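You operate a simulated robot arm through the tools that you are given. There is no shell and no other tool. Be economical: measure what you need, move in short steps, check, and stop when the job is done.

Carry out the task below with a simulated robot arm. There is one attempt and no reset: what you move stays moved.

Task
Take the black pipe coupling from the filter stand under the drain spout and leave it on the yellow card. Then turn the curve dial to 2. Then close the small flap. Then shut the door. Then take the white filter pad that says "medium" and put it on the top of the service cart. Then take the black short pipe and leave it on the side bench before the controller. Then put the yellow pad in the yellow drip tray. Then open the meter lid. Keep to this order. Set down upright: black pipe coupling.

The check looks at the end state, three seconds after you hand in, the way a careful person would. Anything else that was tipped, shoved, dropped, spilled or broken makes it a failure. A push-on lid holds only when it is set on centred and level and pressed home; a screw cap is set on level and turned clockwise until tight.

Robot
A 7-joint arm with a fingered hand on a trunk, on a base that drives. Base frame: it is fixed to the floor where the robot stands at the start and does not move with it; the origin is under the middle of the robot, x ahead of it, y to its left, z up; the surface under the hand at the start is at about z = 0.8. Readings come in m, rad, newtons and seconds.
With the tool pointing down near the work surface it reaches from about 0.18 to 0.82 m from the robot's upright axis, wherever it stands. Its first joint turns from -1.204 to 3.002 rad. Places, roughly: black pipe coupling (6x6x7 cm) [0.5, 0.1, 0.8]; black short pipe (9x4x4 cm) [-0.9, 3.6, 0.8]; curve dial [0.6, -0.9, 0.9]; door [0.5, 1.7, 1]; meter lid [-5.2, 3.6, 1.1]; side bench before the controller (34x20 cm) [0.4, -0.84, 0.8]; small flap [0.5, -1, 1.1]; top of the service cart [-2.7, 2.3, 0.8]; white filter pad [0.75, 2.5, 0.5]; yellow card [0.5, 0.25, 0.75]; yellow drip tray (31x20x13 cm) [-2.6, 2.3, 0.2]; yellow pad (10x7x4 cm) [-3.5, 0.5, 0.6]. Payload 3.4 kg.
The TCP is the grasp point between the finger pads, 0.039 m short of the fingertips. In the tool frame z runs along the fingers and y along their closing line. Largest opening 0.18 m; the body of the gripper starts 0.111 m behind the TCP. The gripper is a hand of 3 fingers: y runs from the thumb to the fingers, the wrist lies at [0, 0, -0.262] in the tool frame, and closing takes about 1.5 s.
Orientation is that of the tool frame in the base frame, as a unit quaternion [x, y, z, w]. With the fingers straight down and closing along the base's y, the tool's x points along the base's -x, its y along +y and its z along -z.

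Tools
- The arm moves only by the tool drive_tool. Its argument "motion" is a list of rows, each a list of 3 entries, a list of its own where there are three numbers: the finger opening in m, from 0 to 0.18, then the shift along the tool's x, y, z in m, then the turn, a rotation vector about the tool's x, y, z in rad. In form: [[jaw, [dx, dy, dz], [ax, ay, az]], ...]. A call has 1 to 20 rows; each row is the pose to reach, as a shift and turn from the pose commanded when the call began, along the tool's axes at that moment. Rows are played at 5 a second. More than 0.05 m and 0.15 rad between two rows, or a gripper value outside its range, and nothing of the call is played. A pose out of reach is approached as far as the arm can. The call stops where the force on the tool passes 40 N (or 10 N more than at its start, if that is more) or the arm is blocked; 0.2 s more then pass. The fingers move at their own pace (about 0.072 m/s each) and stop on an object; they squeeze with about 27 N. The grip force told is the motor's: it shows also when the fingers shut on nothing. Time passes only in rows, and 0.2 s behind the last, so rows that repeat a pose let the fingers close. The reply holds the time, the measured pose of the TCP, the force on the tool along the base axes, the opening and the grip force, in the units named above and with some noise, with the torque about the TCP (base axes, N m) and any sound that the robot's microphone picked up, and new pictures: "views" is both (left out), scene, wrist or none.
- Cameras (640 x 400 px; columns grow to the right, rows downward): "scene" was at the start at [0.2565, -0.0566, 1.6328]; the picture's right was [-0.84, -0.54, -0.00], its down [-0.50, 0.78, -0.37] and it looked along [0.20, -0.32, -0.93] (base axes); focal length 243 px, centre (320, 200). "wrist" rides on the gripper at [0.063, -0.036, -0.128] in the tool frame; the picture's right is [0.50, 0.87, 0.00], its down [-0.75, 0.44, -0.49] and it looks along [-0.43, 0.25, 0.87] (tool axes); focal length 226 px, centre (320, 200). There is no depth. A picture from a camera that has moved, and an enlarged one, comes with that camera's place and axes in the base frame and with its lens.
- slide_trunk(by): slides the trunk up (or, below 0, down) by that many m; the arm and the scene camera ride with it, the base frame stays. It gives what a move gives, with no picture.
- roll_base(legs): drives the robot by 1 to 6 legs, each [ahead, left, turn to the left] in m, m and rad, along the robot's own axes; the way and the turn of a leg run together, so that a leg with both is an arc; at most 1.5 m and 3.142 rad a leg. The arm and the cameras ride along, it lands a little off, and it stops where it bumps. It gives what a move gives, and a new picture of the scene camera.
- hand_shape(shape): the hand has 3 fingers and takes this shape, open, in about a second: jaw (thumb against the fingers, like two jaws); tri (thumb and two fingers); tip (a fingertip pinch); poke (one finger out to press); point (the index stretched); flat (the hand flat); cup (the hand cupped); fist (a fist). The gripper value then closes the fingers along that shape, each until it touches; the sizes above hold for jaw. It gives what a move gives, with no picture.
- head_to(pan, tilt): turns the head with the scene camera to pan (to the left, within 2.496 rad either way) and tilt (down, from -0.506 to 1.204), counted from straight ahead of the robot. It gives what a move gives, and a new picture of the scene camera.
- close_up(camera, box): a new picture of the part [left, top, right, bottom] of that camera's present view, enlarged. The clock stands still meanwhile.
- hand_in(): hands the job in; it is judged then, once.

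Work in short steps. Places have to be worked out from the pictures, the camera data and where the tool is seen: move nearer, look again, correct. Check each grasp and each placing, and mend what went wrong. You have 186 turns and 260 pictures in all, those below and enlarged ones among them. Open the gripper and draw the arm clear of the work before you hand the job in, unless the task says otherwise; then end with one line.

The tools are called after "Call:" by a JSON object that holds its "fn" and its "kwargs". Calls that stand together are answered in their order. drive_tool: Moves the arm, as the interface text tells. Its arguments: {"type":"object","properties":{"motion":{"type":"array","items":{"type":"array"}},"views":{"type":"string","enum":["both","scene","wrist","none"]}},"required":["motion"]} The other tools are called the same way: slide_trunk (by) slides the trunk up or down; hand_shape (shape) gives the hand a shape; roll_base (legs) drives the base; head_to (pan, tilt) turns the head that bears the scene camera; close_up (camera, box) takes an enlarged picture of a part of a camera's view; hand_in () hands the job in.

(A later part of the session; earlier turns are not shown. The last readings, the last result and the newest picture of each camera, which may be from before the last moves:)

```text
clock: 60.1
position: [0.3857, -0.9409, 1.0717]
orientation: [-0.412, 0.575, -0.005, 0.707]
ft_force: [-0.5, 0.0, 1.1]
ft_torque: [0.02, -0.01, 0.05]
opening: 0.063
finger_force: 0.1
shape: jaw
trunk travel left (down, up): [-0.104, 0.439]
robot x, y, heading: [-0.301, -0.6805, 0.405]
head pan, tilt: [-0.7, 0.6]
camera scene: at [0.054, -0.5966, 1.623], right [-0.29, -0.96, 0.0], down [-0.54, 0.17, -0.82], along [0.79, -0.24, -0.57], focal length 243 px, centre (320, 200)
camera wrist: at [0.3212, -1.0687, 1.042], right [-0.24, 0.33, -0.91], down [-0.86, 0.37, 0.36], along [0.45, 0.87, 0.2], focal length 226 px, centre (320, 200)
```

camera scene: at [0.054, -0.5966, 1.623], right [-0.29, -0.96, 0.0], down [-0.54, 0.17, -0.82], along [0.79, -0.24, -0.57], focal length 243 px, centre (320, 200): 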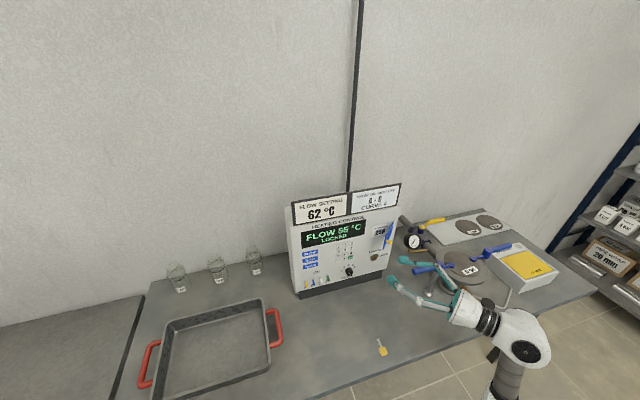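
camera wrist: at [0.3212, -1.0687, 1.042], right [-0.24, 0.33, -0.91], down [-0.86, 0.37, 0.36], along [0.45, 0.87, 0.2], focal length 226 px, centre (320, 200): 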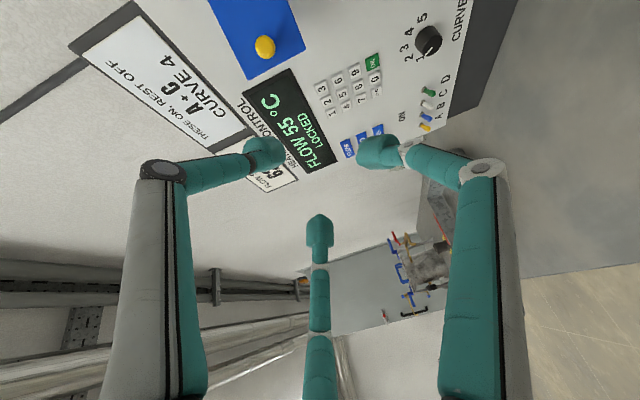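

A nonzero jaw value reverted the shape. I'll set poke again and keep the value at 0.

Call:
{"fn": "hand_shape", "kwargs": {"shape": "poke"}}

Call:
{"fn": "drive_tool", "kwargs": {"motion": [[0.0, [0, 0, 0], [0, 0, 0]]]}}

Call:
{"fn": "close_up", "kwargs": {"camera": "scene", "box": [340, 200, 500, 320]}}

```text
clock: 61.0
position: [0.3863, -0.941, 1.07]
orientation: [-0.413, 0.575, -0.005, 0.706]
ft_force: [-0.1, -0.3, -0.5]
ft_torque: [0.0, 0.02, -0.02]
opening: 0.0001
finger_force: 0.0
shape: poke
trunk travel left (down, up): [-0.104, 0.439]
robot x, y, heading: [-0.3035, -0.6788, 0.401]
head pan, tilt: [-0.7, 0.6]
```

```text
clock: 61.4
position: [0.3866, -0.9426, 1.0718]
orientation: [-0.411, 0.576, -0.006, 0.707]
ft_force: [-0.1, 0.8, 0.1]
ft_torque: [0.0, 0.01, -0.04]
opening: 0.0045
finger_force: 0.1
shape: jaw
trunk travel left (down, up): [-0.104, 0.439]
robot x, y, heading: [-0.3041, -0.6767, 0.402]
head pan, tilt: [-0.7, 0.6]
camera scene: at [0.054, -0.5968, 1.623], right [-0.29, -0.96, 0.0], down [-0.54, 0.17, -0.82], along [0.79, -0.24, -0.57], focal length 243 px, centre (320, 200)
camera wrist: at [0.3212, -1.0686, 1.0421], right [-0.24, 0.33, -0.91], down [-0.86, 0.37, 0.36], along [0.45, 0.87, 0.2], focal length 226 px, centre (320, 200)
```

scene: 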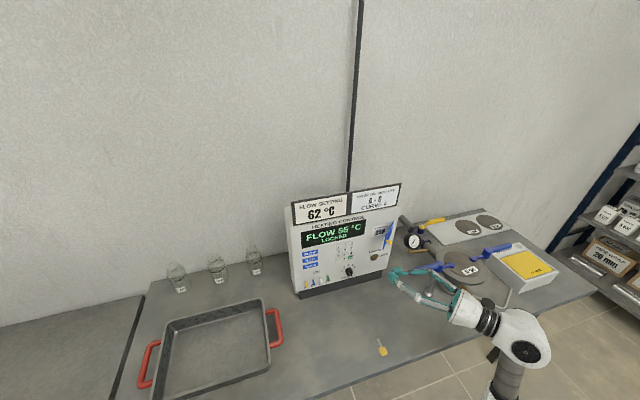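
wrist: 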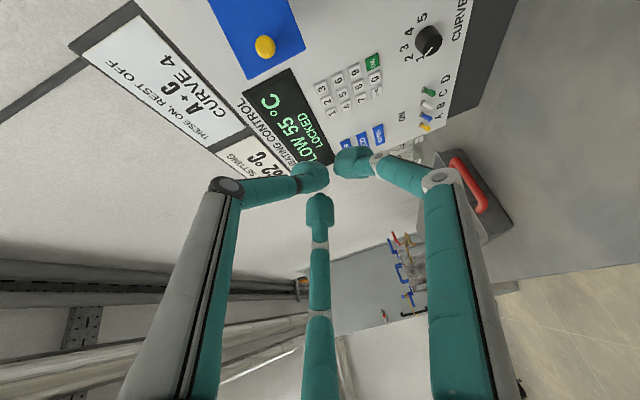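

```text
3.33 times, centred on (420, 260) of scene
camera zoom: at [0.054, -0.5968, 1.623], right [-0.29, -0.96, 0.0], down [-0.54, 0.17, -0.82], along [0.79, -0.24, -0.57], focal length 811 px, centre (-13, 0)
```

zoom: 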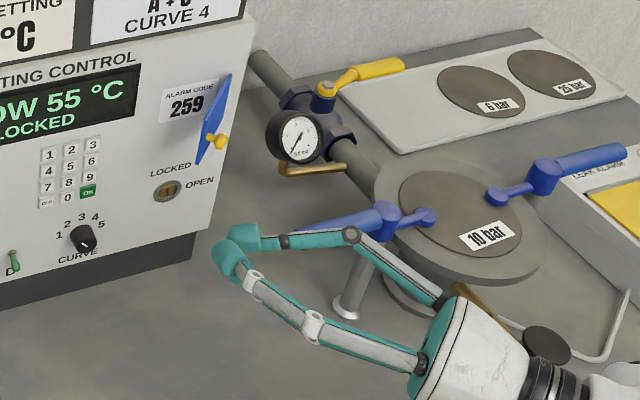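

drive_tool always uses jaw, so I'll push with the closed fingertip bundle. Sweeping right to a point in front of the flap's inner half, then I'll push along the finger axis.

Call:
{"fn": "drive_tool", "kwargs": {"motion": [[0.0, [0.02, -0.027, -0.008], [0, 0, 0]], [0.0, [0.04, -0.055, -0.015], [0, 0, 0]], [0.0, [0.06, -0.082, -0.0194], [0, 0, 0]], [0.0, [0.0775, -0.1085, -0.0194], [0, 0, 0]], [0.0, [0.0775, -0.1085, 0.01], [0, 0, 0]]]}}

Call:
{"fn": "close_up", "kwargs": {"camera": "scene", "box": [350, 190, 470, 290]}}

```text
clock: 62.6
position: [0.4714, -1.0447, 1.0712]
orientation: [-0.411, 0.576, -0.005, 0.707]
ft_force: [0.5, -0.5, 0.5]
ft_torque: [0.0, 0.0, 0.02]
opening: 0.0
finger_force: 26.4
shape: jaw
trunk travel left (down, up): [-0.104, 0.439]
robot x, y, heading: [-0.3063, -0.6748, 0.399]
head pan, tilt: [-0.7, 0.6]
camera scene: at [0.0547, -0.5978, 1.6228], right [-0.29, -0.96, 0.0], down [-0.55, 0.17, -0.82], along [0.79, -0.24, -0.57], focal length 243 px, centre (320, 200)
camera wrist: at [0.4068, -1.1724, 1.0412], right [-0.24, 0.33, -0.91], down [-0.86, 0.37, 0.36], along [0.45, 0.87, 0.2], focal length 226 px, centre (320, 200)
```

scene: 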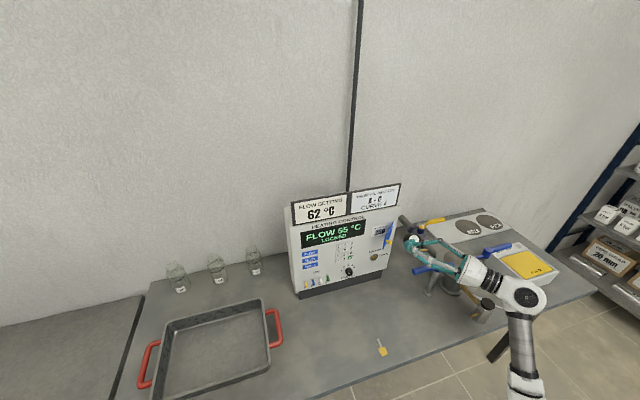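
wrist: 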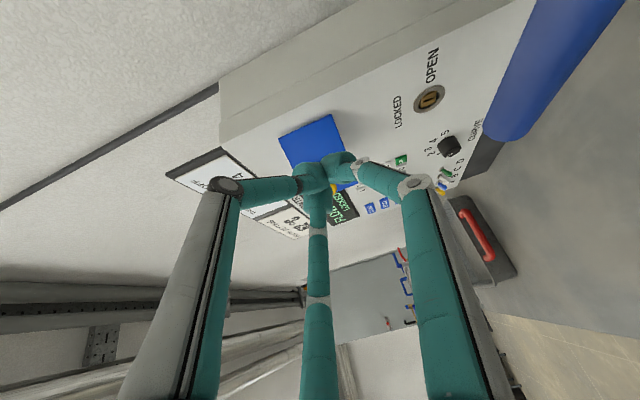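

```text
4.00 times, centred on (410, 240) of scene
camera zoom: at [0.0547, -0.5978, 1.6228], right [-0.29, -0.96, 0.0], down [-0.55, 0.17, -0.82], along [0.79, -0.24, -0.57], focal length 973 px, centre (-40, 40)
```

zoom: 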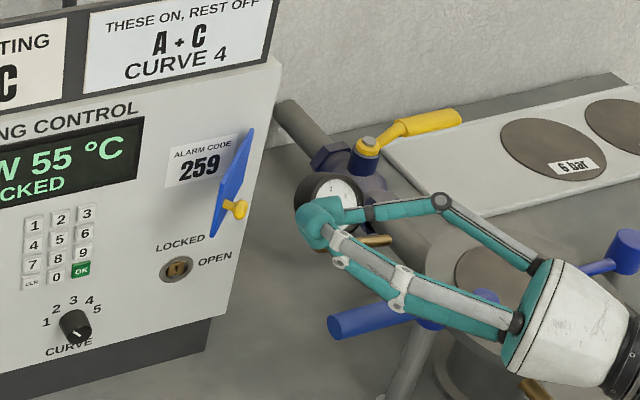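

Tips are to the right-front of the flap, clear of its knob. Pushing along the fingers in small steps.

Call:
{"fn": "drive_tool", "kwargs": {"motion": [[0.0, [0, 0, 0.025], [0, 0, 0]], [0.0, [0, 0, 0.045], [0, 0, 0]], [0.0, [0, 0, 0.06], [0, 0, 0]], [0.0, [0, 0, 0.07], [0, 0, 0]]]}}

Call:
{"fn": "close_up", "kwargs": {"camera": "scene", "box": [350, 190, 470, 290]}}

```text
clock: 63.6
position: [0.5309, -1.0039, 1.0715]
orientation: [-0.411, 0.575, -0.005, 0.707]
ft_force: [0.2, -0.1, 0.3]
ft_torque: [0.02, 0.0, -0.03]
opening: 0.0001
finger_force: 27.0
shape: jaw
trunk travel left (down, up): [-0.104, 0.439]
robot x, y, heading: [-0.302, -0.6765, 0.398]
head pan, tilt: [-0.7, 0.6]
camera scene: at [0.0548, -0.5978, 1.6229], right [-0.29, -0.96, 0.0], down [-0.55, 0.17, -0.82], along [0.79, -0.24, -0.57], focal length 243 px, centre (320, 200)
camera wrist: at [0.466, -1.1314, 1.0417], right [-0.23, 0.33, -0.91], down [-0.86, 0.37, 0.35], along [0.45, 0.87, 0.2], focal length 226 px, centre (320, 200)
```

scene: 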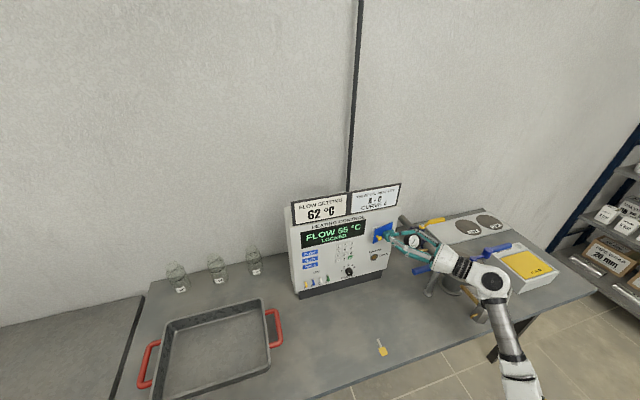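
wrist: 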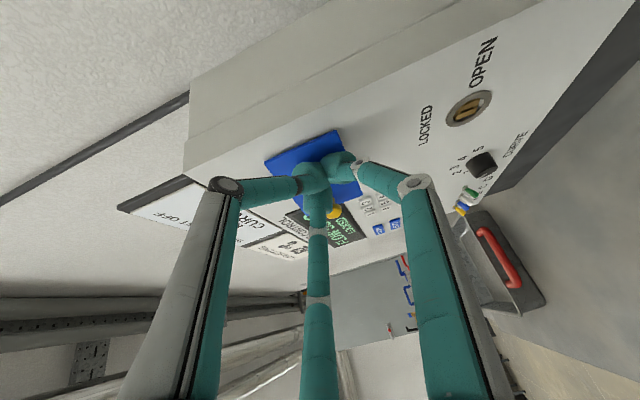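

```text
4.00 times, centred on (410, 240) of scene
camera zoom: at [0.0548, -0.5978, 1.6229], right [-0.29, -0.96, 0.0], down [-0.55, 0.17, -0.82], along [0.79, -0.24, -0.57], focal length 973 px, centre (-40, 40)
```

zoom: 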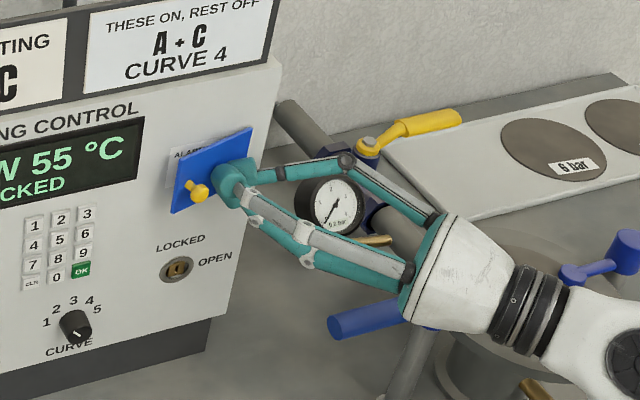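

The flap is mostly closed. Continuing in small steps until it seats.

Call:
{"fn": "drive_tool", "kwargs": {"motion": [[0.0, [0, 0, 0.007], [0, 0, 0]], [0.0, [0, 0, 0.014], [0, 0, 0]], [0.0, [0, 0, 0.018], [0, 0, 0]], [0.0, [0, 0, 0.022], [0, 0, 0]]]}}

Call:
{"fn": "close_up", "kwargs": {"camera": "scene", "box": [350, 190, 470, 290]}}

```text
clock: 64.6
position: [0.5417, -0.9887, 1.0784]
orientation: [-0.414, 0.572, -0.006, 0.708]
ft_force: [-36.7, 2.7, 1.5]
ft_torque: [0.0, 0.17, -0.48]
opening: 0.0
finger_force: 27.2
shape: jaw
trunk travel left (down, up): [-0.104, 0.439]
robot x, y, heading: [-0.3053, -0.6804, 0.408]
head pan, tilt: [-0.7, 0.6]
camera scene: at [0.0419, -0.594, 1.6257], right [-0.29, -0.96, 0.0], down [-0.54, 0.17, -0.83], along [0.79, -0.24, -0.56], focal length 243 px, centre (320, 200)
camera wrist: at [0.4778, -1.1157, 1.0491], right [-0.23, 0.33, -0.92], down [-0.86, 0.36, 0.35], along [0.45, 0.87, 0.2], focal length 226 px, centre (320, 200)
```

scene: 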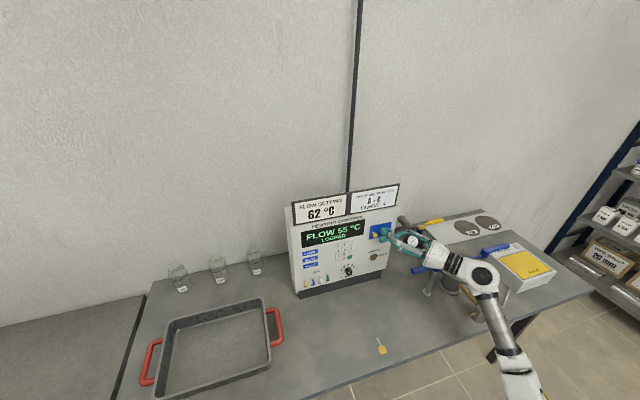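
wrist: 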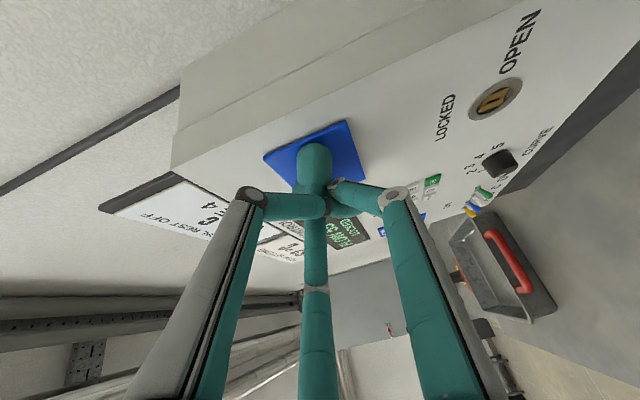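

```text
4.00 times, centred on (410, 240) of scene
camera zoom: at [0.0419, -0.594, 1.6257], right [-0.29, -0.96, 0.0], down [-0.54, 0.17, -0.83], along [0.79, -0.24, -0.56], focal length 973 px, centre (-40, 40)
```

zoom: 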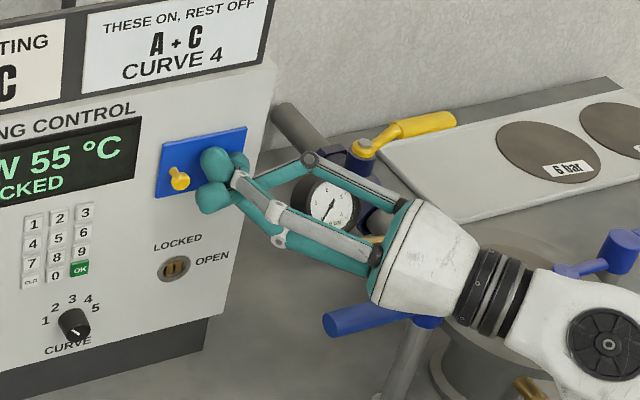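

Flap sits flat on the panel (37 N). Withdrawing along the tool and checking that it stays shut.

Call:
{"fn": "drive_tool", "kwargs": {"motion": [[0.0, [0, 0, -0.03], [0, 0, 0]], [0.0, [0, 0, -0.07], [0, 0, 0]], [0.0, [0, 0, -0.11], [0, 0, 0]], [0.0, [0, 0, -0.15], [0, 0, 0]]], "views": "scene"}}

Call:
{"fn": "close_up", "kwargs": {"camera": "scene", "box": [280, 180, 420, 300]}}

```text
clock: 65.6
position: [0.4257, -1.0766, 1.0737]
orientation: [-0.412, 0.575, -0.005, 0.707]
ft_force: [0.1, 1.5, 0.3]
ft_torque: [0.0, 0.0, -0.01]
opening: 0.0003
finger_force: 27.2
shape: jaw
trunk travel left (down, up): [-0.104, 0.439]
robot x, y, heading: [-0.3025, -0.6755, 0.403]
head pan, tilt: [-0.7, 0.6]
camera scene: at [0.0513, -0.594, 1.6235], right [-0.29, -0.96, 0.0], down [-0.54, 0.17, -0.82], along [0.79, -0.24, -0.57], focal length 243 px, centre (320, 200)
```

scene: 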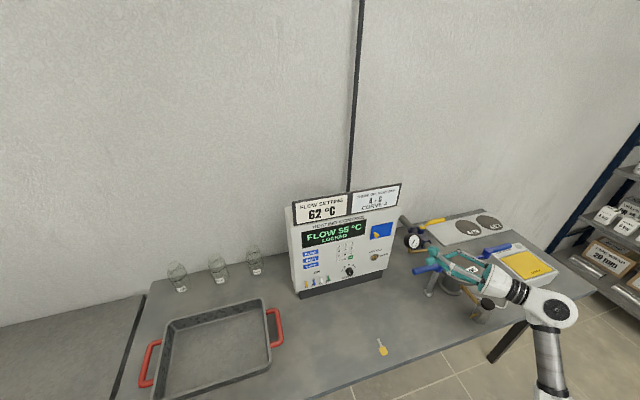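

```text
3.33 times, centred on (350, 240) of scene
camera zoom: at [0.0513, -0.594, 1.6235], right [-0.29, -0.96, 0.0], down [-0.54, 0.17, -0.82], along [0.79, -0.24, -0.57], focal length 811 px, centre (220, 67)
```

zoom: 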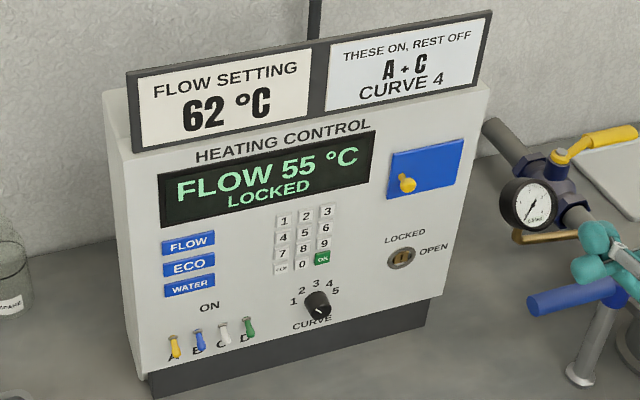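

Flap is closed. Now backing away and driving left towards the door, looking that way.

Call:
{"fn": "roll_base", "kwargs": {"legs": [[-0.46, 0.196, 0], [0.51, 1.196, 0]]}}

Call:
{"fn": "head_to", "kwargs": {"pan": 0.4, "tilt": 0.5}}

```text
clock: 74.8
position: [-0.0768, 0.2356, 1.0706]
orientation: [-0.408, 0.578, -0.009, 0.707]
ft_force: [-0.4, 0.4, 0.6]
ft_torque: [0.01, -0.02, 0.01]
opening: 0.0003
finger_force: 27.1
shape: jaw
trunk travel left (down, up): [-0.104, 0.439]
robot x, y, heading: [-0.8055, 0.645, 0.391]
head pan, tilt: [-0.7, 0.6]
camera scene: at [-0.443, 0.7192, 1.623], right [-0.3, -0.95, 0.0], down [-0.54, 0.18, -0.82], along [0.78, -0.25, -0.57], focal length 243 px, centre (320, 200)
```

scene: 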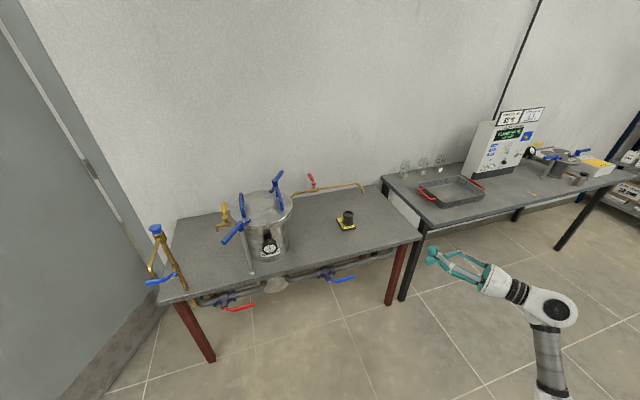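

```text
clock: 76.1
position: [-0.0802, 0.2396, 1.0769]
orientation: [-0.409, 0.576, -0.011, 0.707]
ft_force: [0.1, -0.6, -0.8]
ft_torque: [0.0, 0.0, 0.02]
opening: 0.0
finger_force: 27.2
shape: jaw
trunk travel left (down, up): [-0.104, 0.439]
robot x, y, heading: [-0.8026, 0.6437, 0.392]
head pan, tilt: [0.4, 0.499]
camera scene: at [-0.4637, 0.8117, 1.6328], right [0.71, -0.7, -0.01], down [-0.34, -0.34, -0.88], along [0.62, 0.63, -0.48], focal length 243 px, centre (320, 200)
```

scene: 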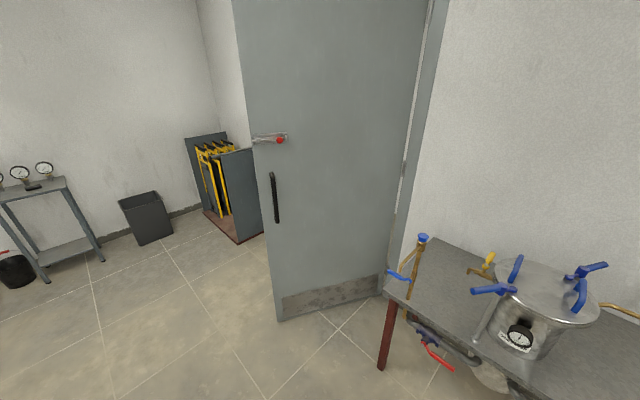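

The door leaf runs from its hinge at about (0.92, 1.45) to its free edge at about (0.12, 1.85), and must swing away from us (+x, +y). I'll bring the hand more in front of the robot before approaching.

Call:
{"fn": "drive_tool", "kwargs": {"motion": [[0.0, [-0.025, 0.034, 0.014], [0, 0, 0]], [0.0, [-0.05, 0.068, 0.028], [0, 0, 0]], [0.0, [-0.075, 0.102, 0.042], [0, 0, 0]], [0.0, [-0.1, 0.137, 0.056], [0, 0, 0]], [0.0, [-0.125, 0.171, 0.07], [0, 0, 0]], [0.0, [-0.15, 0.205, 0.084], [0, 0, 0]], [0.0, [-0.175, 0.239, 0.098], [0, 0, 0]], [0.0, [-0.2, 0.273, 0.112], [0, 0, 0]], [0.0, [-0.224, 0.3075, 0.126], [0, 0, 0]]], "views": "none"}}

Call:
{"fn": "roll_base", "kwargs": {"legs": [[0, 0, 0.6]]}}

```text
clock: 78.1
position: [-0.1799, 0.6069, 1.0806]
orientation: [-0.41, 0.577, -0.011, 0.706]
ft_force: [-0.5, 0.4, -1.0]
ft_torque: [0.03, 0.03, -0.01]
opening: 0.0
finger_force: 27.2
shape: jaw
out of reach, approached as far as the arm can: row 9
trunk travel left (down, up): [-0.104, 0.439]
robot x, y, heading: [-0.8044, 0.6441, 0.39]
head pan, tilt: [0.4, 0.499]
```

```text
clock: 80.2
position: [-0.2635, 0.9643, 1.0796]
orientation: [-0.562, 0.43, 0.199, 0.678]
ft_force: [0.0, -0.6, -0.3]
ft_torque: [0.01, -0.01, 0.03]
opening: 0.0
finger_force: 26.8
shape: jaw
trunk travel left (down, up): [-0.104, 0.439]
robot x, y, heading: [-0.8004, 0.645, 0.987]
head pan, tilt: [0.4, 0.499]
camera scene: at [-0.6168, 0.9754, 1.6325], right [0.98, -0.18, -0.01], down [-0.09, -0.47, -0.88], along [0.15, 0.86, -0.48], focal length 243 px, centre (320, 200)
```

scene: 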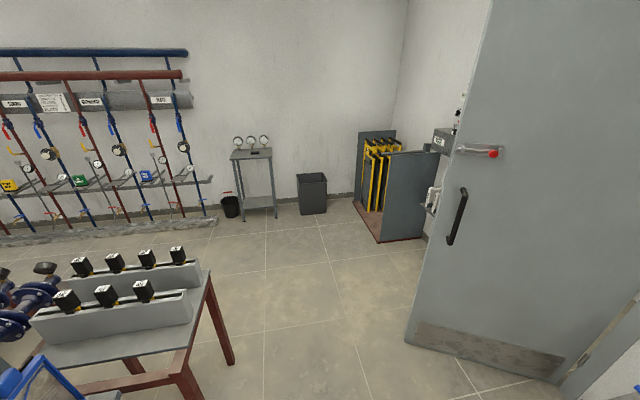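

I'll check where the elbow is before approaching, as the table's left end has a valve pipe near (0.34, 1.07) reaching z≈1.06.

Call:
{"fn": "head_to", "kwargs": {"pan": -0.7, "tilt": 0.7}}

```text
clock: 81.5
position: [-0.2711, 0.9634, 1.0824]
orientation: [-0.562, 0.428, 0.198, 0.679]
ft_force: [0.4, 0.2, 0.1]
ft_torque: [-0.01, 0.01, -0.02]
opening: 0.0001
finger_force: 26.8
shape: jaw
trunk travel left (down, up): [-0.104, 0.439]
robot x, y, heading: [-0.8036, 0.644, 0.992]
head pan, tilt: [-0.7, 0.7]
camera scene: at [-0.5529, 0.9108, 1.6144], right [0.29, -0.96, 0.0], down [-0.62, -0.18, -0.76], along [0.73, 0.22, -0.65], focal length 243 px, centre (320, 200)
```

scene: 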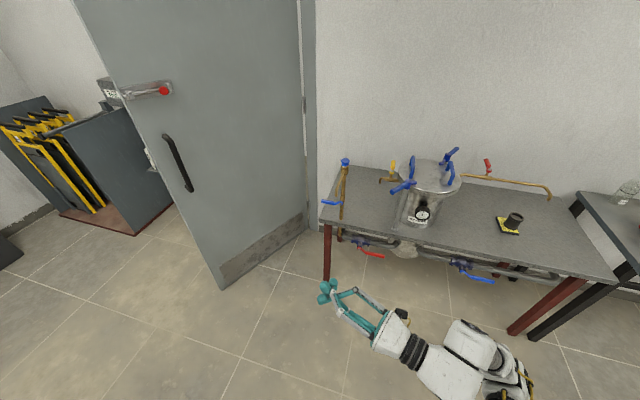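

Elbow will clear the valve by about 0.3 m. Driving up to near the door face.

Call:
{"fn": "roll_base", "kwargs": {"legs": [[0.83, -0.085, 0]]}}

Call:
{"fn": "head_to", "kwargs": {"pan": -0.3, "tilt": 0.6}}

```text
clock: 85.3
position: [0.2002, 1.5467, 1.0839]
orientation: [-0.563, 0.429, 0.193, 0.68]
ft_force: [0.0, -0.4, 0.5]
ft_torque: [0.03, -0.02, -0.01]
opening: 0.0003
finger_force: 26.7
shape: jaw
trunk travel left (down, up): [-0.104, 0.439]
robot x, y, heading: [-0.3305, 1.2286, 0.98]
head pan, tilt: [-0.7, 0.7]
stopped in leg 1: the robot was blocked; the commanded pose is now the measured one
camera scene: at [-0.0999, 1.5029, 1.6159], right [0.28, -0.96, 0.01], down [-0.61, -0.18, -0.77], along [0.74, 0.21, -0.64], focal length 243 px, centre (320, 200)
```

scene: 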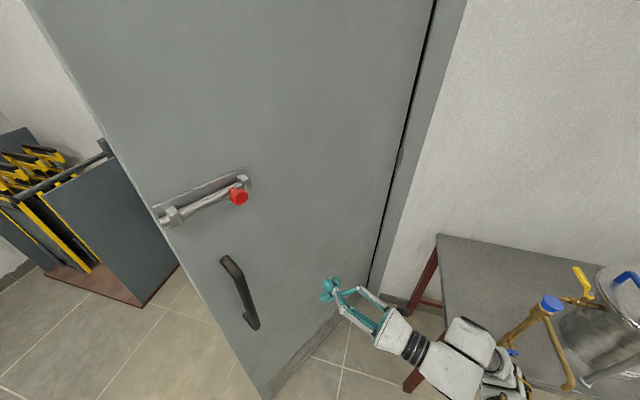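

```text
clock: 86.2
position: [0.1995, 1.5447, 1.0861]
orientation: [-0.562, 0.428, 0.192, 0.681]
ft_force: [0.3, 0.2, 0.3]
ft_torque: [0.0, 0.02, 0.01]
opening: 0.0
finger_force: 26.6
shape: jaw
trunk travel left (down, up): [-0.104, 0.439]
robot x, y, heading: [-0.3279, 1.2334, 0.981]
head pan, tilt: [-0.3, 0.6]
camera scene: at [-0.1143, 1.5339, 1.6251], right [0.63, -0.78, 0.01], down [-0.43, -0.36, -0.83], along [0.65, 0.52, -0.56], focal length 243 px, centre (320, 200)
```

scene: 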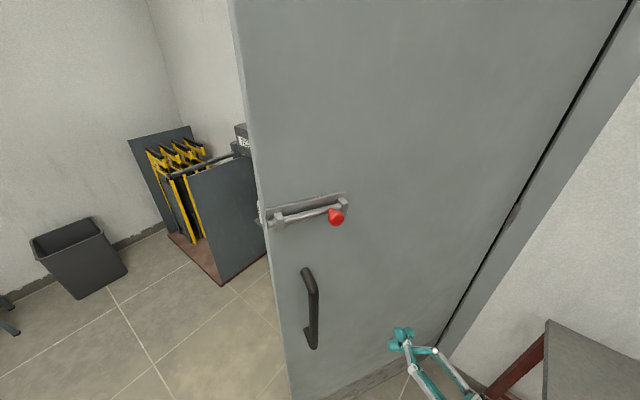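

The base reports being blocked; checking the right side around the elbow and table.

Call:
{"fn": "head_to", "kwargs": {"pan": -1.2, "tilt": 1.1}}

```text
clock: 87.4
position: [0.1998, 1.5438, 1.086]
orientation: [-0.562, 0.428, 0.192, 0.681]
ft_force: [0.0, -0.2, -0.6]
ft_torque: [0.01, -0.02, -0.02]
opening: 0.0
finger_force: 27.1
shape: jaw
trunk travel left (down, up): [-0.104, 0.439]
robot x, y, heading: [-0.3287, 1.2321, 0.98]
head pan, tilt: [-1.201, 1.1]
camera scene: at [-0.1209, 1.464, 1.5868], right [-0.22, -0.98, 0.0], down [-0.87, 0.19, -0.46], along [0.45, -0.1, -0.89], focal length 243 px, centre (320, 200)
```

scene: 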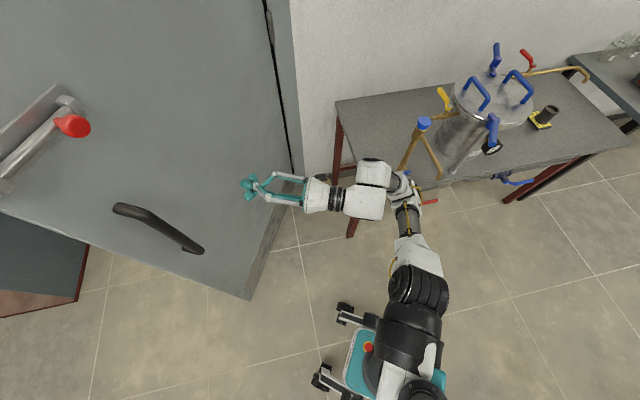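

The elbow seems to be touching the blue valve lever at the table end. Backing off to the left at once and inspecting it.

Call:
{"fn": "roll_base", "kwargs": {"legs": [[-0.06, 0.15, 0]]}}

Call:
{"fn": "close_up", "kwargs": {"camera": "scene", "box": [360, 80, 520, 220]}}

```text
clock: 88.8
position: [0.0437, 1.5785, 1.0819]
orientation: [-0.561, 0.43, 0.193, 0.681]
ft_force: [0.3, -0.3, -0.6]
ft_torque: [-0.01, 0.03, -0.02]
opening: 0.0
finger_force: 26.9
shape: jaw
trunk travel left (down, up): [-0.104, 0.439]
robot x, y, heading: [-0.4904, 1.2643, 0.98]
head pan, tilt: [-1.201, 1.1]
camera scene: at [-0.2516, 1.4867, 1.5839], right [-0.22, -0.98, 0.0], down [-0.88, 0.2, -0.44], along [0.43, -0.09, -0.9], focal length 243 px, centre (320, 200)
```

scene: 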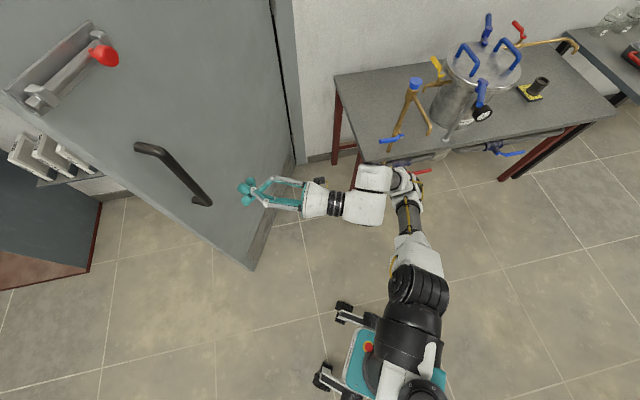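

```text
2.86 times, centred on (440, 150) of scene
camera zoom: at [-0.2516, 1.4867, 1.5839], right [-0.22, -0.98, 0.0], down [-0.88, 0.2, -0.44], along [0.43, -0.09, -0.9], focal length 695 px, centre (-23, 343)
```

zoom: 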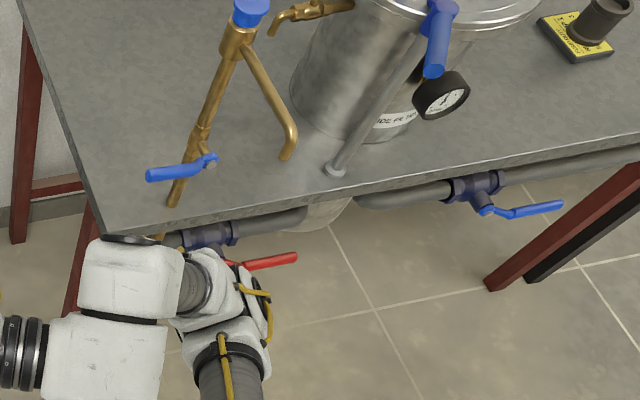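

The lever looks unchanged. I'll keep the base here and extend the arm toward the door instead, which straightens the elbow away from the table.

Call:
{"fn": "drive_tool", "kwargs": {"motion": [[0.0, [0.017, -0.022, 0.029], [0, 0, 0]], [0.0, [0.033, -0.045, 0.058], [0, 0, 0]], [0.0, [0.05, -0.067, 0.087], [0, 0, 0]], [0.0, [0.067, -0.089, 0.116], [0, 0, 0]], [0.0, [0.083, -0.112, 0.145], [0, 0, 0]], [0.0, [0.1, -0.134, 0.174], [0, 0, 0]]]}}

```text
clock: 90.2
position: [0.2596, 1.6789, 1.0837]
orientation: [-0.562, 0.428, 0.192, 0.681]
ft_force: [0.5, -0.7, -1.4]
ft_torque: [0.04, -0.02, 0.01]
opening: 0.0
finger_force: 27.3
shape: jaw
trunk travel left (down, up): [-0.104, 0.439]
robot x, y, heading: [-0.4878, 1.2659, 0.976]
head pan, tilt: [-1.201, 1.1]
camera scene: at [-0.2465, 1.4866, 1.5832], right [-0.22, -0.98, 0.0], down [-0.88, 0.2, -0.44], along [0.43, -0.1, -0.9], focal length 243 px, centre (320, 200)
camera wrist: at [0.2761, 1.5357, 1.0559], right [-0.36, 0.14, -0.92], down [-0.93, -0.16, 0.34], along [-0.1, 0.98, 0.19], focal length 226 px, centre (320, 200)
```

scene: 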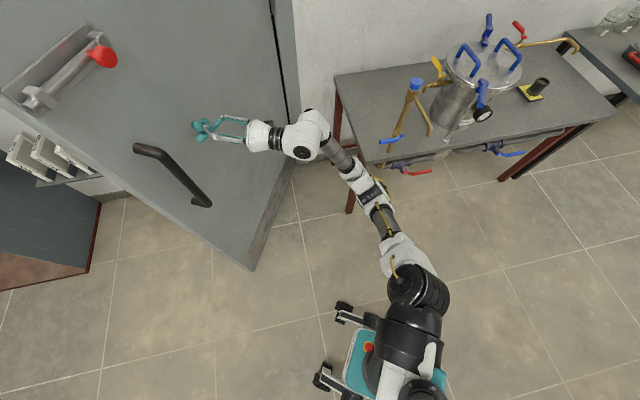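
wrist: 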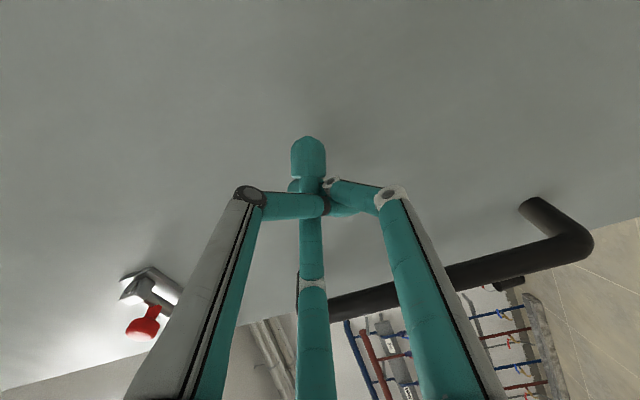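

Fingertips are near the leaf, to the right of the pull handle. First a small push to feel resistance.

Call:
{"fn": "drive_tool", "kwargs": {"motion": [[0.0, [0, 0, 0.03], [0, 0, 0]], [0.0, [0, 0, 0.06], [0, 0, 0]], [0.0, [0, 0, 0.09], [0, 0, 0]], [0.0, [0, 0, 0.12], [0, 0, 0]]], "views": "scene"}}

```text
clock: 91.2
position: [0.2925, 1.7981, 1.0874]
orientation: [-0.564, 0.426, 0.188, 0.682]
ft_force: [-0.3, -0.1, 0.6]
ft_torque: [-0.02, -0.02, -0.06]
opening: 0.0
finger_force: 27.1
shape: jaw
trunk travel left (down, up): [-0.104, 0.439]
robot x, y, heading: [-0.4936, 1.2655, 0.981]
head pan, tilt: [-1.201, 1.1]
camera scene: at [-0.2615, 1.498, 1.5838], right [-0.22, -0.98, 0.0], down [-0.87, 0.19, -0.45], along [0.44, -0.1, -0.89], focal length 243 px, centre (320, 200)
```

scene: 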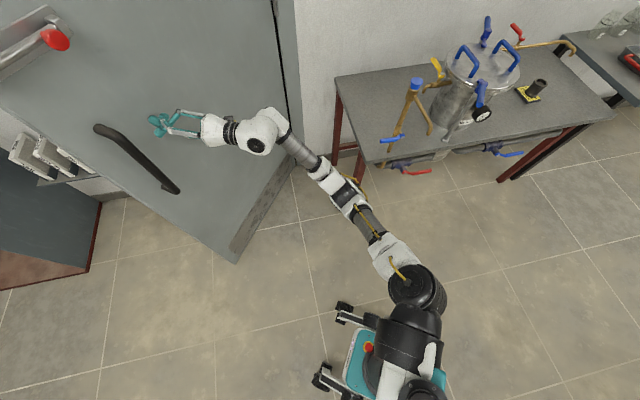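

The door swings freely. I'll push on by driving the robot in an arc around the hinge, in stages.

Call:
{"fn": "roll_base", "kwargs": {"legs": [[0.373, 0.326, -0.35]]}}

Call:
{"fn": "head_to", "kwargs": {"pan": -0.3, "tilt": 0.7}}

```text
clock: 94.2
position: [0.4497, 1.9795, 1.0858]
orientation: [-0.479, 0.519, 0.068, 0.704]
ft_force: [0.7, -0.5, 1.0]
ft_torque: [0.01, -0.01, 0.0]
opening: 0.0002
finger_force: 27.3
shape: jaw
trunk travel left (down, up): [-0.104, 0.439]
robot x, y, heading: [-0.4719, 1.7582, 0.631]
head pan, tilt: [-1.201, 1.1]
camera scene: at [-0.1737, 1.8906, 1.5837], right [-0.54, -0.84, 0.0], down [-0.75, 0.48, -0.45], along [0.37, -0.24, -0.9], focal length 243 px, centre (320, 200)
```

scene: 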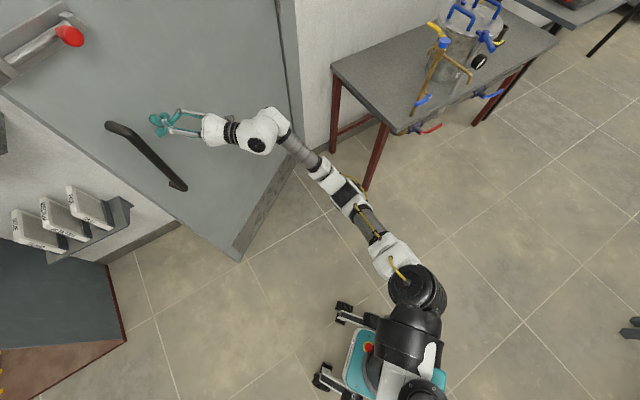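

```text
clock: 95.4
position: [0.4416, 1.9834, 1.0922]
orientation: [-0.481, 0.516, 0.065, 0.705]
ft_force: [0.0, -0.2, -0.3]
ft_torque: [0.05, -0.04, 0.0]
opening: 0.0
finger_force: 27.0
shape: jaw
trunk travel left (down, up): [-0.104, 0.439]
robot x, y, heading: [-0.4754, 1.7606, 0.628]
head pan, tilt: [-0.3, 0.7]
camera scene: at [-0.1486, 1.9546, 1.6138], right [0.32, -0.95, 0.0], down [-0.62, -0.21, -0.76], along [0.72, 0.25, -0.65], focal length 243 px, centre (320, 200)
```

scene: 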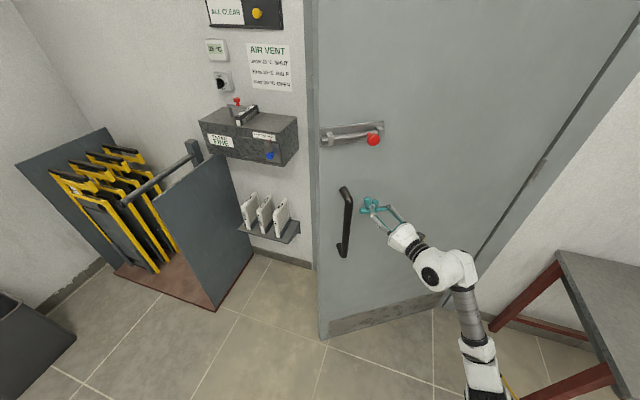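

Door follows nicely; the pad shelf is now visible. Another arc stage.

Call:
{"fn": "roll_base", "kwargs": {"legs": [[0.373, 0.3, -0.35]]}}

```text
clock: 98.2
position: [0.6668, 2.0798, 1.0901]
orientation: [-0.383, 0.593, -0.059, 0.706]
ft_force: [-0.9, -0.5, 0.0]
ft_torque: [0.0, -0.01, 0.01]
opening: 0.0001
finger_force: 27.4
shape: jaw
trunk travel left (down, up): [-0.104, 0.439]
robot x, y, heading: [-0.2672, 2.1856, 0.281]
head pan, tilt: [-0.3, 0.7]
camera scene: at [0.1017, 2.2547, 1.6136], right [-0.02, -1.0, -0.01], down [-0.65, 0.02, -0.76], along [0.76, -0.01, -0.65], focal length 243 px, centre (320, 200)
```

scene: 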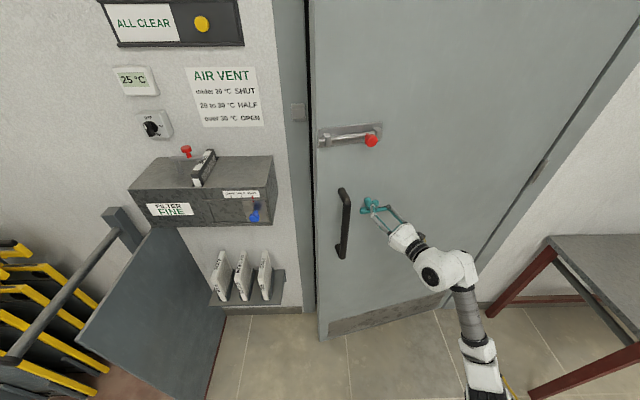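

Almost closed. Driving forward (+x) with a slight right turn to finish.

Call:
{"fn": "roll_base", "kwargs": {"legs": [[0.13, -0.01, -0.1]]}}

```text
clock: 99.5
position: [0.775, 2.0127, 1.0975]
orientation: [-0.356, 0.609, -0.098, 0.702]
ft_force: [0.0, 0.9, -0.5]
ft_torque: [-0.02, 0.0, 0.02]
opening: 0.0
finger_force: 27.0
shape: jaw
trunk travel left (down, up): [-0.104, 0.439]
robot x, y, heading: [-0.1386, 2.2034, 0.172]
head pan, tilt: [-0.3, 0.7]
camera scene: at [0.2356, 2.247, 1.6139], right [-0.12, -0.99, 0.0], down [-0.64, 0.08, -0.76], along [0.76, -0.1, -0.65], focal length 243 px, centre (320, 200)
```

scene: 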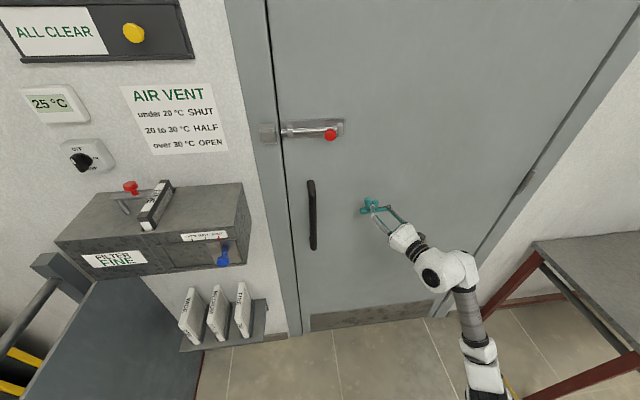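

Call:
{"fn": "drive_tool", "kwargs": {"motion": [[0.0, [0, 0, 0.02], [0, 0, 0]], [0.0, [0, 0, 0.04], [0, 0, 0]], [0.0, [0, 0, 0.06], [0, 0, 0]], [0.0, [0, 0, 0.08], [0, 0, 0]]], "views": "scene"}}

Call:
{"fn": "close_up", "kwargs": {"camera": "scene", "box": [240, 80, 400, 340]}}

```text
clock: 100.5
position: [0.8251, 2.0472, 1.1106]
orientation: [-0.357, 0.603, -0.096, 0.707]
ft_force: [-33.1, 3.2, -4.4]
ft_torque: [0.14, 0.2, -0.99]
opening: 0.0
finger_force: 27.3
shape: jaw
trunk travel left (down, up): [-0.104, 0.439]
robot x, y, heading: [-0.1416, 2.2087, 0.177]
head pan, tilt: [-0.3, 0.7]
stopped in row 4: the force on the tool passed its limit at 52 N (the readings are from after the stop); the commanded pose is now the measured one
camera scene: at [0.2277, 2.2421, 1.6159], right [-0.13, -0.99, 0.0], down [-0.64, 0.08, -0.76], along [0.76, -0.09, -0.65], focal length 243 px, centre (320, 200)
```

scene: 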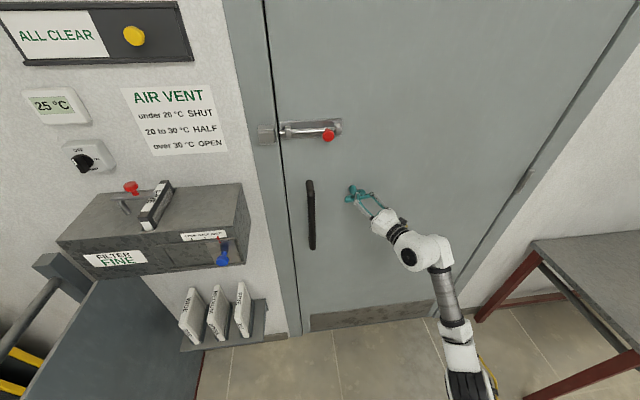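

```text
1.54 times, centred on (320, 210) of scene
camera zoom: at [0.2277, 2.2421, 1.6159], right [-0.13, -0.99, 0.0], down [-0.64, 0.08, -0.76], along [0.76, -0.09, -0.65], focal length 374 px, centre (320, 185)
```

zoom: 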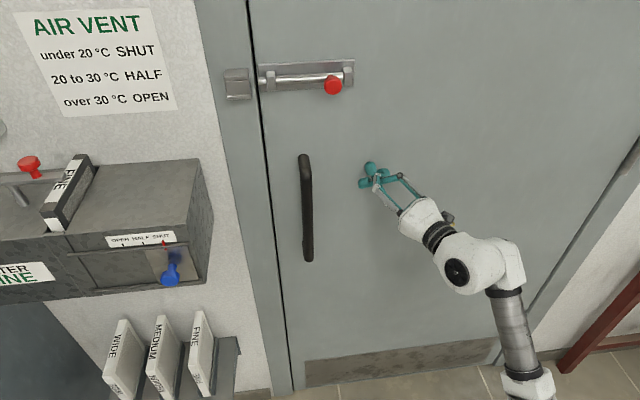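

The door hit its stop (52 N). Withdrawing the hand and checking that it stays shut; the pads read WIDE, MEDIUM, FINE.

Call:
{"fn": "drive_tool", "kwargs": {"motion": [[0.0, [0, 0, -0.04], [0, 0, 0]], [0.0, [0, 0, -0.08], [0, 0, 0]], [0.0, [0, 0, -0.12], [0, 0, 0]], [0.0, [0, 0, -0.16], [0, 0, 0]], [0.0, [0, 0, -0.2], [0, 0, 0]]], "views": "none"}}

Call:
{"fn": "head_to", "kwargs": {"pan": 0.1, "tilt": 0.75}}

Call:
{"fn": "close_up", "kwargs": {"camera": "scene", "box": [240, 180, 400, 300]}}

```text
clock: 101.7
position: [0.6446, 1.9657, 1.1039]
orientation: [-0.356, 0.606, -0.097, 0.705]
ft_force: [-0.2, -0.1, 0.2]
ft_torque: [-0.01, 0.05, 0.02]
opening: 0.0
finger_force: 26.4
shape: jaw
trunk travel left (down, up): [-0.104, 0.439]
robot x, y, heading: [-0.1401, 2.2057, 0.176]
head pan, tilt: [-0.3, 0.7]
```

```text
clock: 102.5
position: [0.6466, 1.9677, 1.1045]
orientation: [-0.356, 0.606, -0.098, 0.705]
ft_force: [0.0, 0.1, -0.2]
ft_torque: [-0.02, 0.02, 0.0]
opening: 0.0
finger_force: 27.1
shape: jaw
trunk travel left (down, up): [-0.104, 0.439]
robot x, y, heading: [-0.1398, 2.207, 0.172]
head pan, tilt: [0.099, 0.75]
camera scene: at [0.2305, 2.2726, 1.6101], right [0.27, -0.96, -0.01], down [-0.66, -0.18, -0.73], along [0.7, 0.2, -0.68], focal length 243 px, centre (320, 200)
```

scene: 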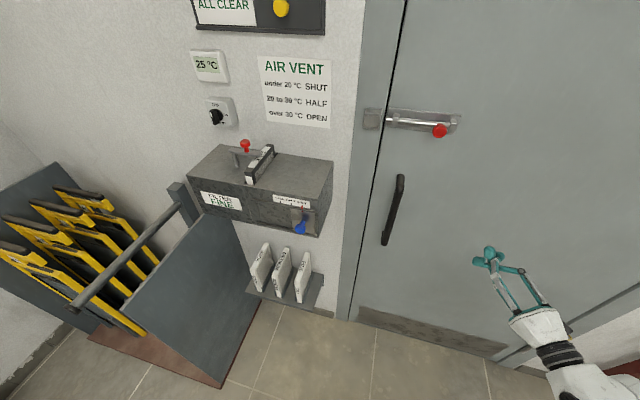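

```text
3.33 times, centred on (320, 240) of scene
camera zoom: at [0.2305, 2.2726, 1.6101], right [0.27, -0.96, -0.01], down [-0.66, -0.18, -0.73], along [0.7, 0.2, -0.68], focal length 811 px, centre (320, 67)
```

zoom: 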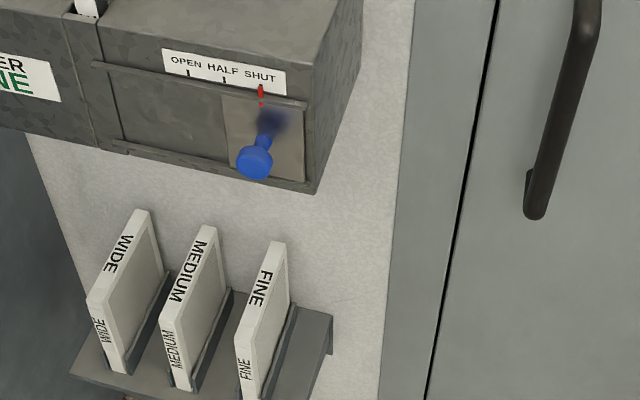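

Door stays shut. The MEDIUM pad stands in the middle of the shelf at about x 0.75–0.88, y 2.63, top z≈0.6. I'll back off, turn left so that the arm side faces the shelf, and view it better.

Call:
{"fn": "roll_base", "kwargs": {"legs": [[-0.296, 0.051, 0], [0, 0, 0.73]]}}

Call:
{"fn": "head_to", "kwargs": {"pan": -0.6, "tilt": 0.75}}

```text
clock: 106.5
position: [0.3113, 2.5506, 1.1043]
orientation: [-0.548, 0.439, 0.16, 0.694]
ft_force: [-0.1, 0.1, 0.4]
ft_torque: [-0.04, 0.04, 0.0]
opening: 0.0
finger_force: 26.5
shape: jaw
trunk travel left (down, up): [-0.104, 0.439]
robot x, y, heading: [-0.4376, 2.2066, 0.906]
head pan, tilt: [0.099, 0.75]
camera scene: at [-0.2029, 2.5029, 1.6101], right [0.84, -0.54, -0.01], down [-0.37, -0.58, -0.73], along [0.39, 0.62, -0.69], focal length 243 px, centre (320, 200)
```

scene: 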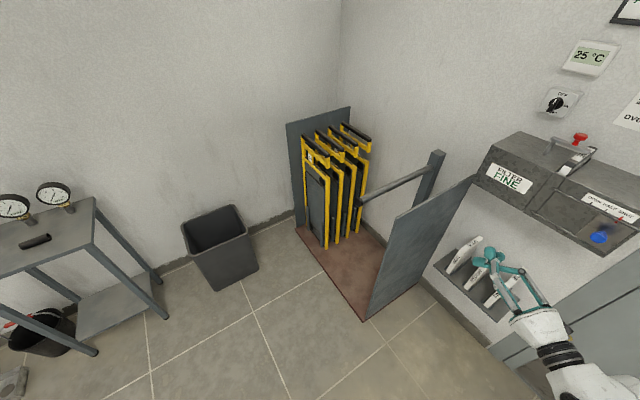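

```text
clock: 107.5
position: [0.3035, 2.5507, 1.1082]
orientation: [-0.55, 0.436, 0.159, 0.695]
ft_force: [0.6, 0.3, -0.4]
ft_torque: [-0.02, 0.01, 0.0]
opening: 0.0
finger_force: 27.2
shape: jaw
trunk travel left (down, up): [-0.104, 0.439]
robot x, y, heading: [-0.436, 2.2082, 0.9]
head pan, tilt: [-0.6, 0.75]
camera scene: at [-0.1683, 2.4574, 1.6099], right [0.3, -0.95, 0.0], down [-0.66, -0.2, -0.73], along [0.69, 0.22, -0.69], focal length 243 px, centre (320, 200)
```

scene: 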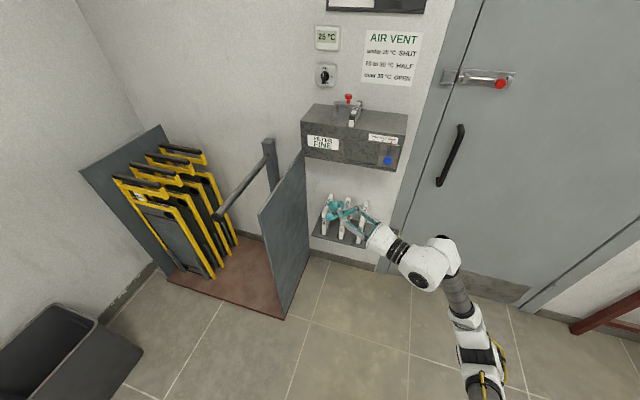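

I'll reorient the hand to point +x, pitched about 35° down, with the jaw closing along y, while lowering in free space.

Call:
{"fn": "drive_tool", "kwargs": {"motion": [[0.03, [0.0198, 0.0087, 0], [0.073, 0.076, 0.076]], [0.05, [0.0395, 0.0173, 0], [0.147, 0.152, 0.153]], [0.07, [0.059, 0.026, 0], [0.22, 0.228, 0.229]], [0.07, [0.079, 0.0347, 0], [0.294, 0.304, 0.305]], [0.07, [0.099, 0.0433, 0], [0.367, 0.38, 0.382]], [0.07, [0.1185, 0.052, 0], [0.44, 0.456, 0.458]], [0.07, [0.138, 0.0607, 0], [0.514, 0.532, 0.534]], [0.07, [0.158, 0.0693, 0], [0.587, 0.608, 0.611]], [0.07, [0.178, 0.078, 0], [0.661, 0.684, 0.687]], [0.07, [0.1975, 0.0867, 0], [0.734, 0.76, 0.763]], [0.07, [0.217, 0.0953, 0], [0.808, 0.836, 0.84]], [0.07, [0.237, 0.104, 0], [0.881, 0.912, 0.916]]]}}

```text
clock: 110.2
position: [0.3661, 2.5243, 0.8574]
orientation: [0.002, 0.885, 0.0, 0.465]
ft_force: [0.0, 0.1, 0.7]
ft_torque: [-0.03, 0.0, -0.01]
opening: 0.0676
finger_force: 0.0
shape: jaw
trunk travel left (down, up): [-0.104, 0.439]
robot x, y, heading: [-0.4343, 2.2075, 0.904]
head pan, tilt: [-0.6, 0.75]
camera scene: at [-0.1681, 2.4596, 1.6094], right [0.3, -0.95, 0.0], down [-0.66, -0.2, -0.73], along [0.69, 0.22, -0.69], focal length 243 px, centre (320, 200)
camera wrist: at [0.2267, 2.49, 0.8785], right [-0.28, 0.87, -0.41], down [0.02, 0.43, 0.9], along [0.96, 0.24, -0.14], focal length 226 px, centre (320, 200)
```

scene: 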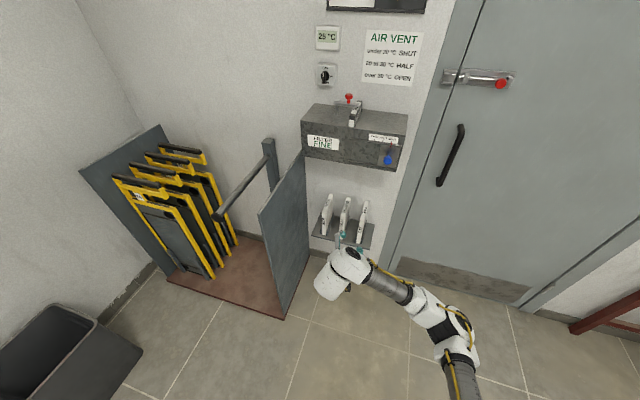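
wrist: 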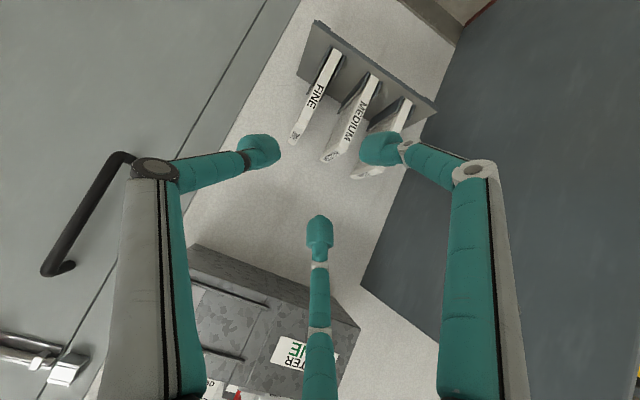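

Call:
{"fn": "close_up", "kwargs": {"camera": "scene", "box": [300, 170, 396, 260]}}

Call:
{"fn": "close_up", "kwargs": {"camera": "wrist", "box": [270, 10, 450, 190]}}

```text
4.44 times, centred on (348, 215) of scene
camera zoom: at [-0.1681, 2.4596, 1.6094], right [0.3, -0.95, 0.0], down [-0.66, -0.2, -0.73], along [0.69, 0.22, -0.69], focal length 1082 px, centre (196, 133)
```

zoom: 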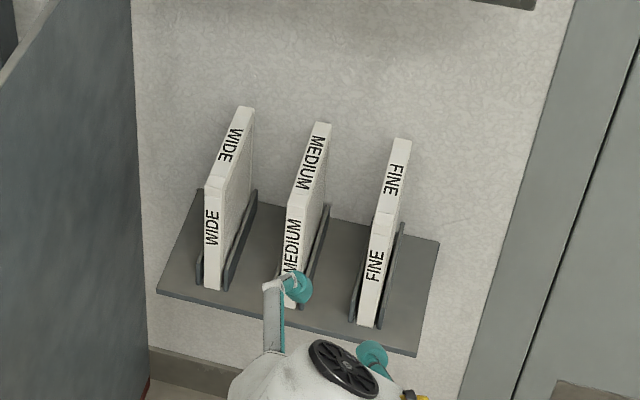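

```text
2.22 times, centred on (360, 100) of wrist
camera zoom: at [0.2267, 2.49, 0.8785], right [-0.28, 0.87, -0.41], down [0.02, 0.43, 0.9], along [0.96, 0.24, -0.14], focal length 502 px, centre (231, 422)
```

zoom: 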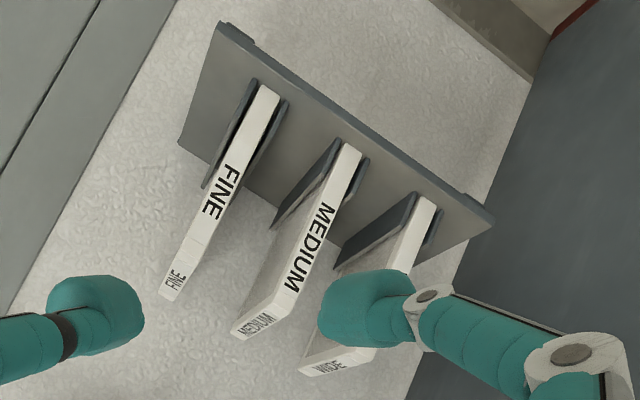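

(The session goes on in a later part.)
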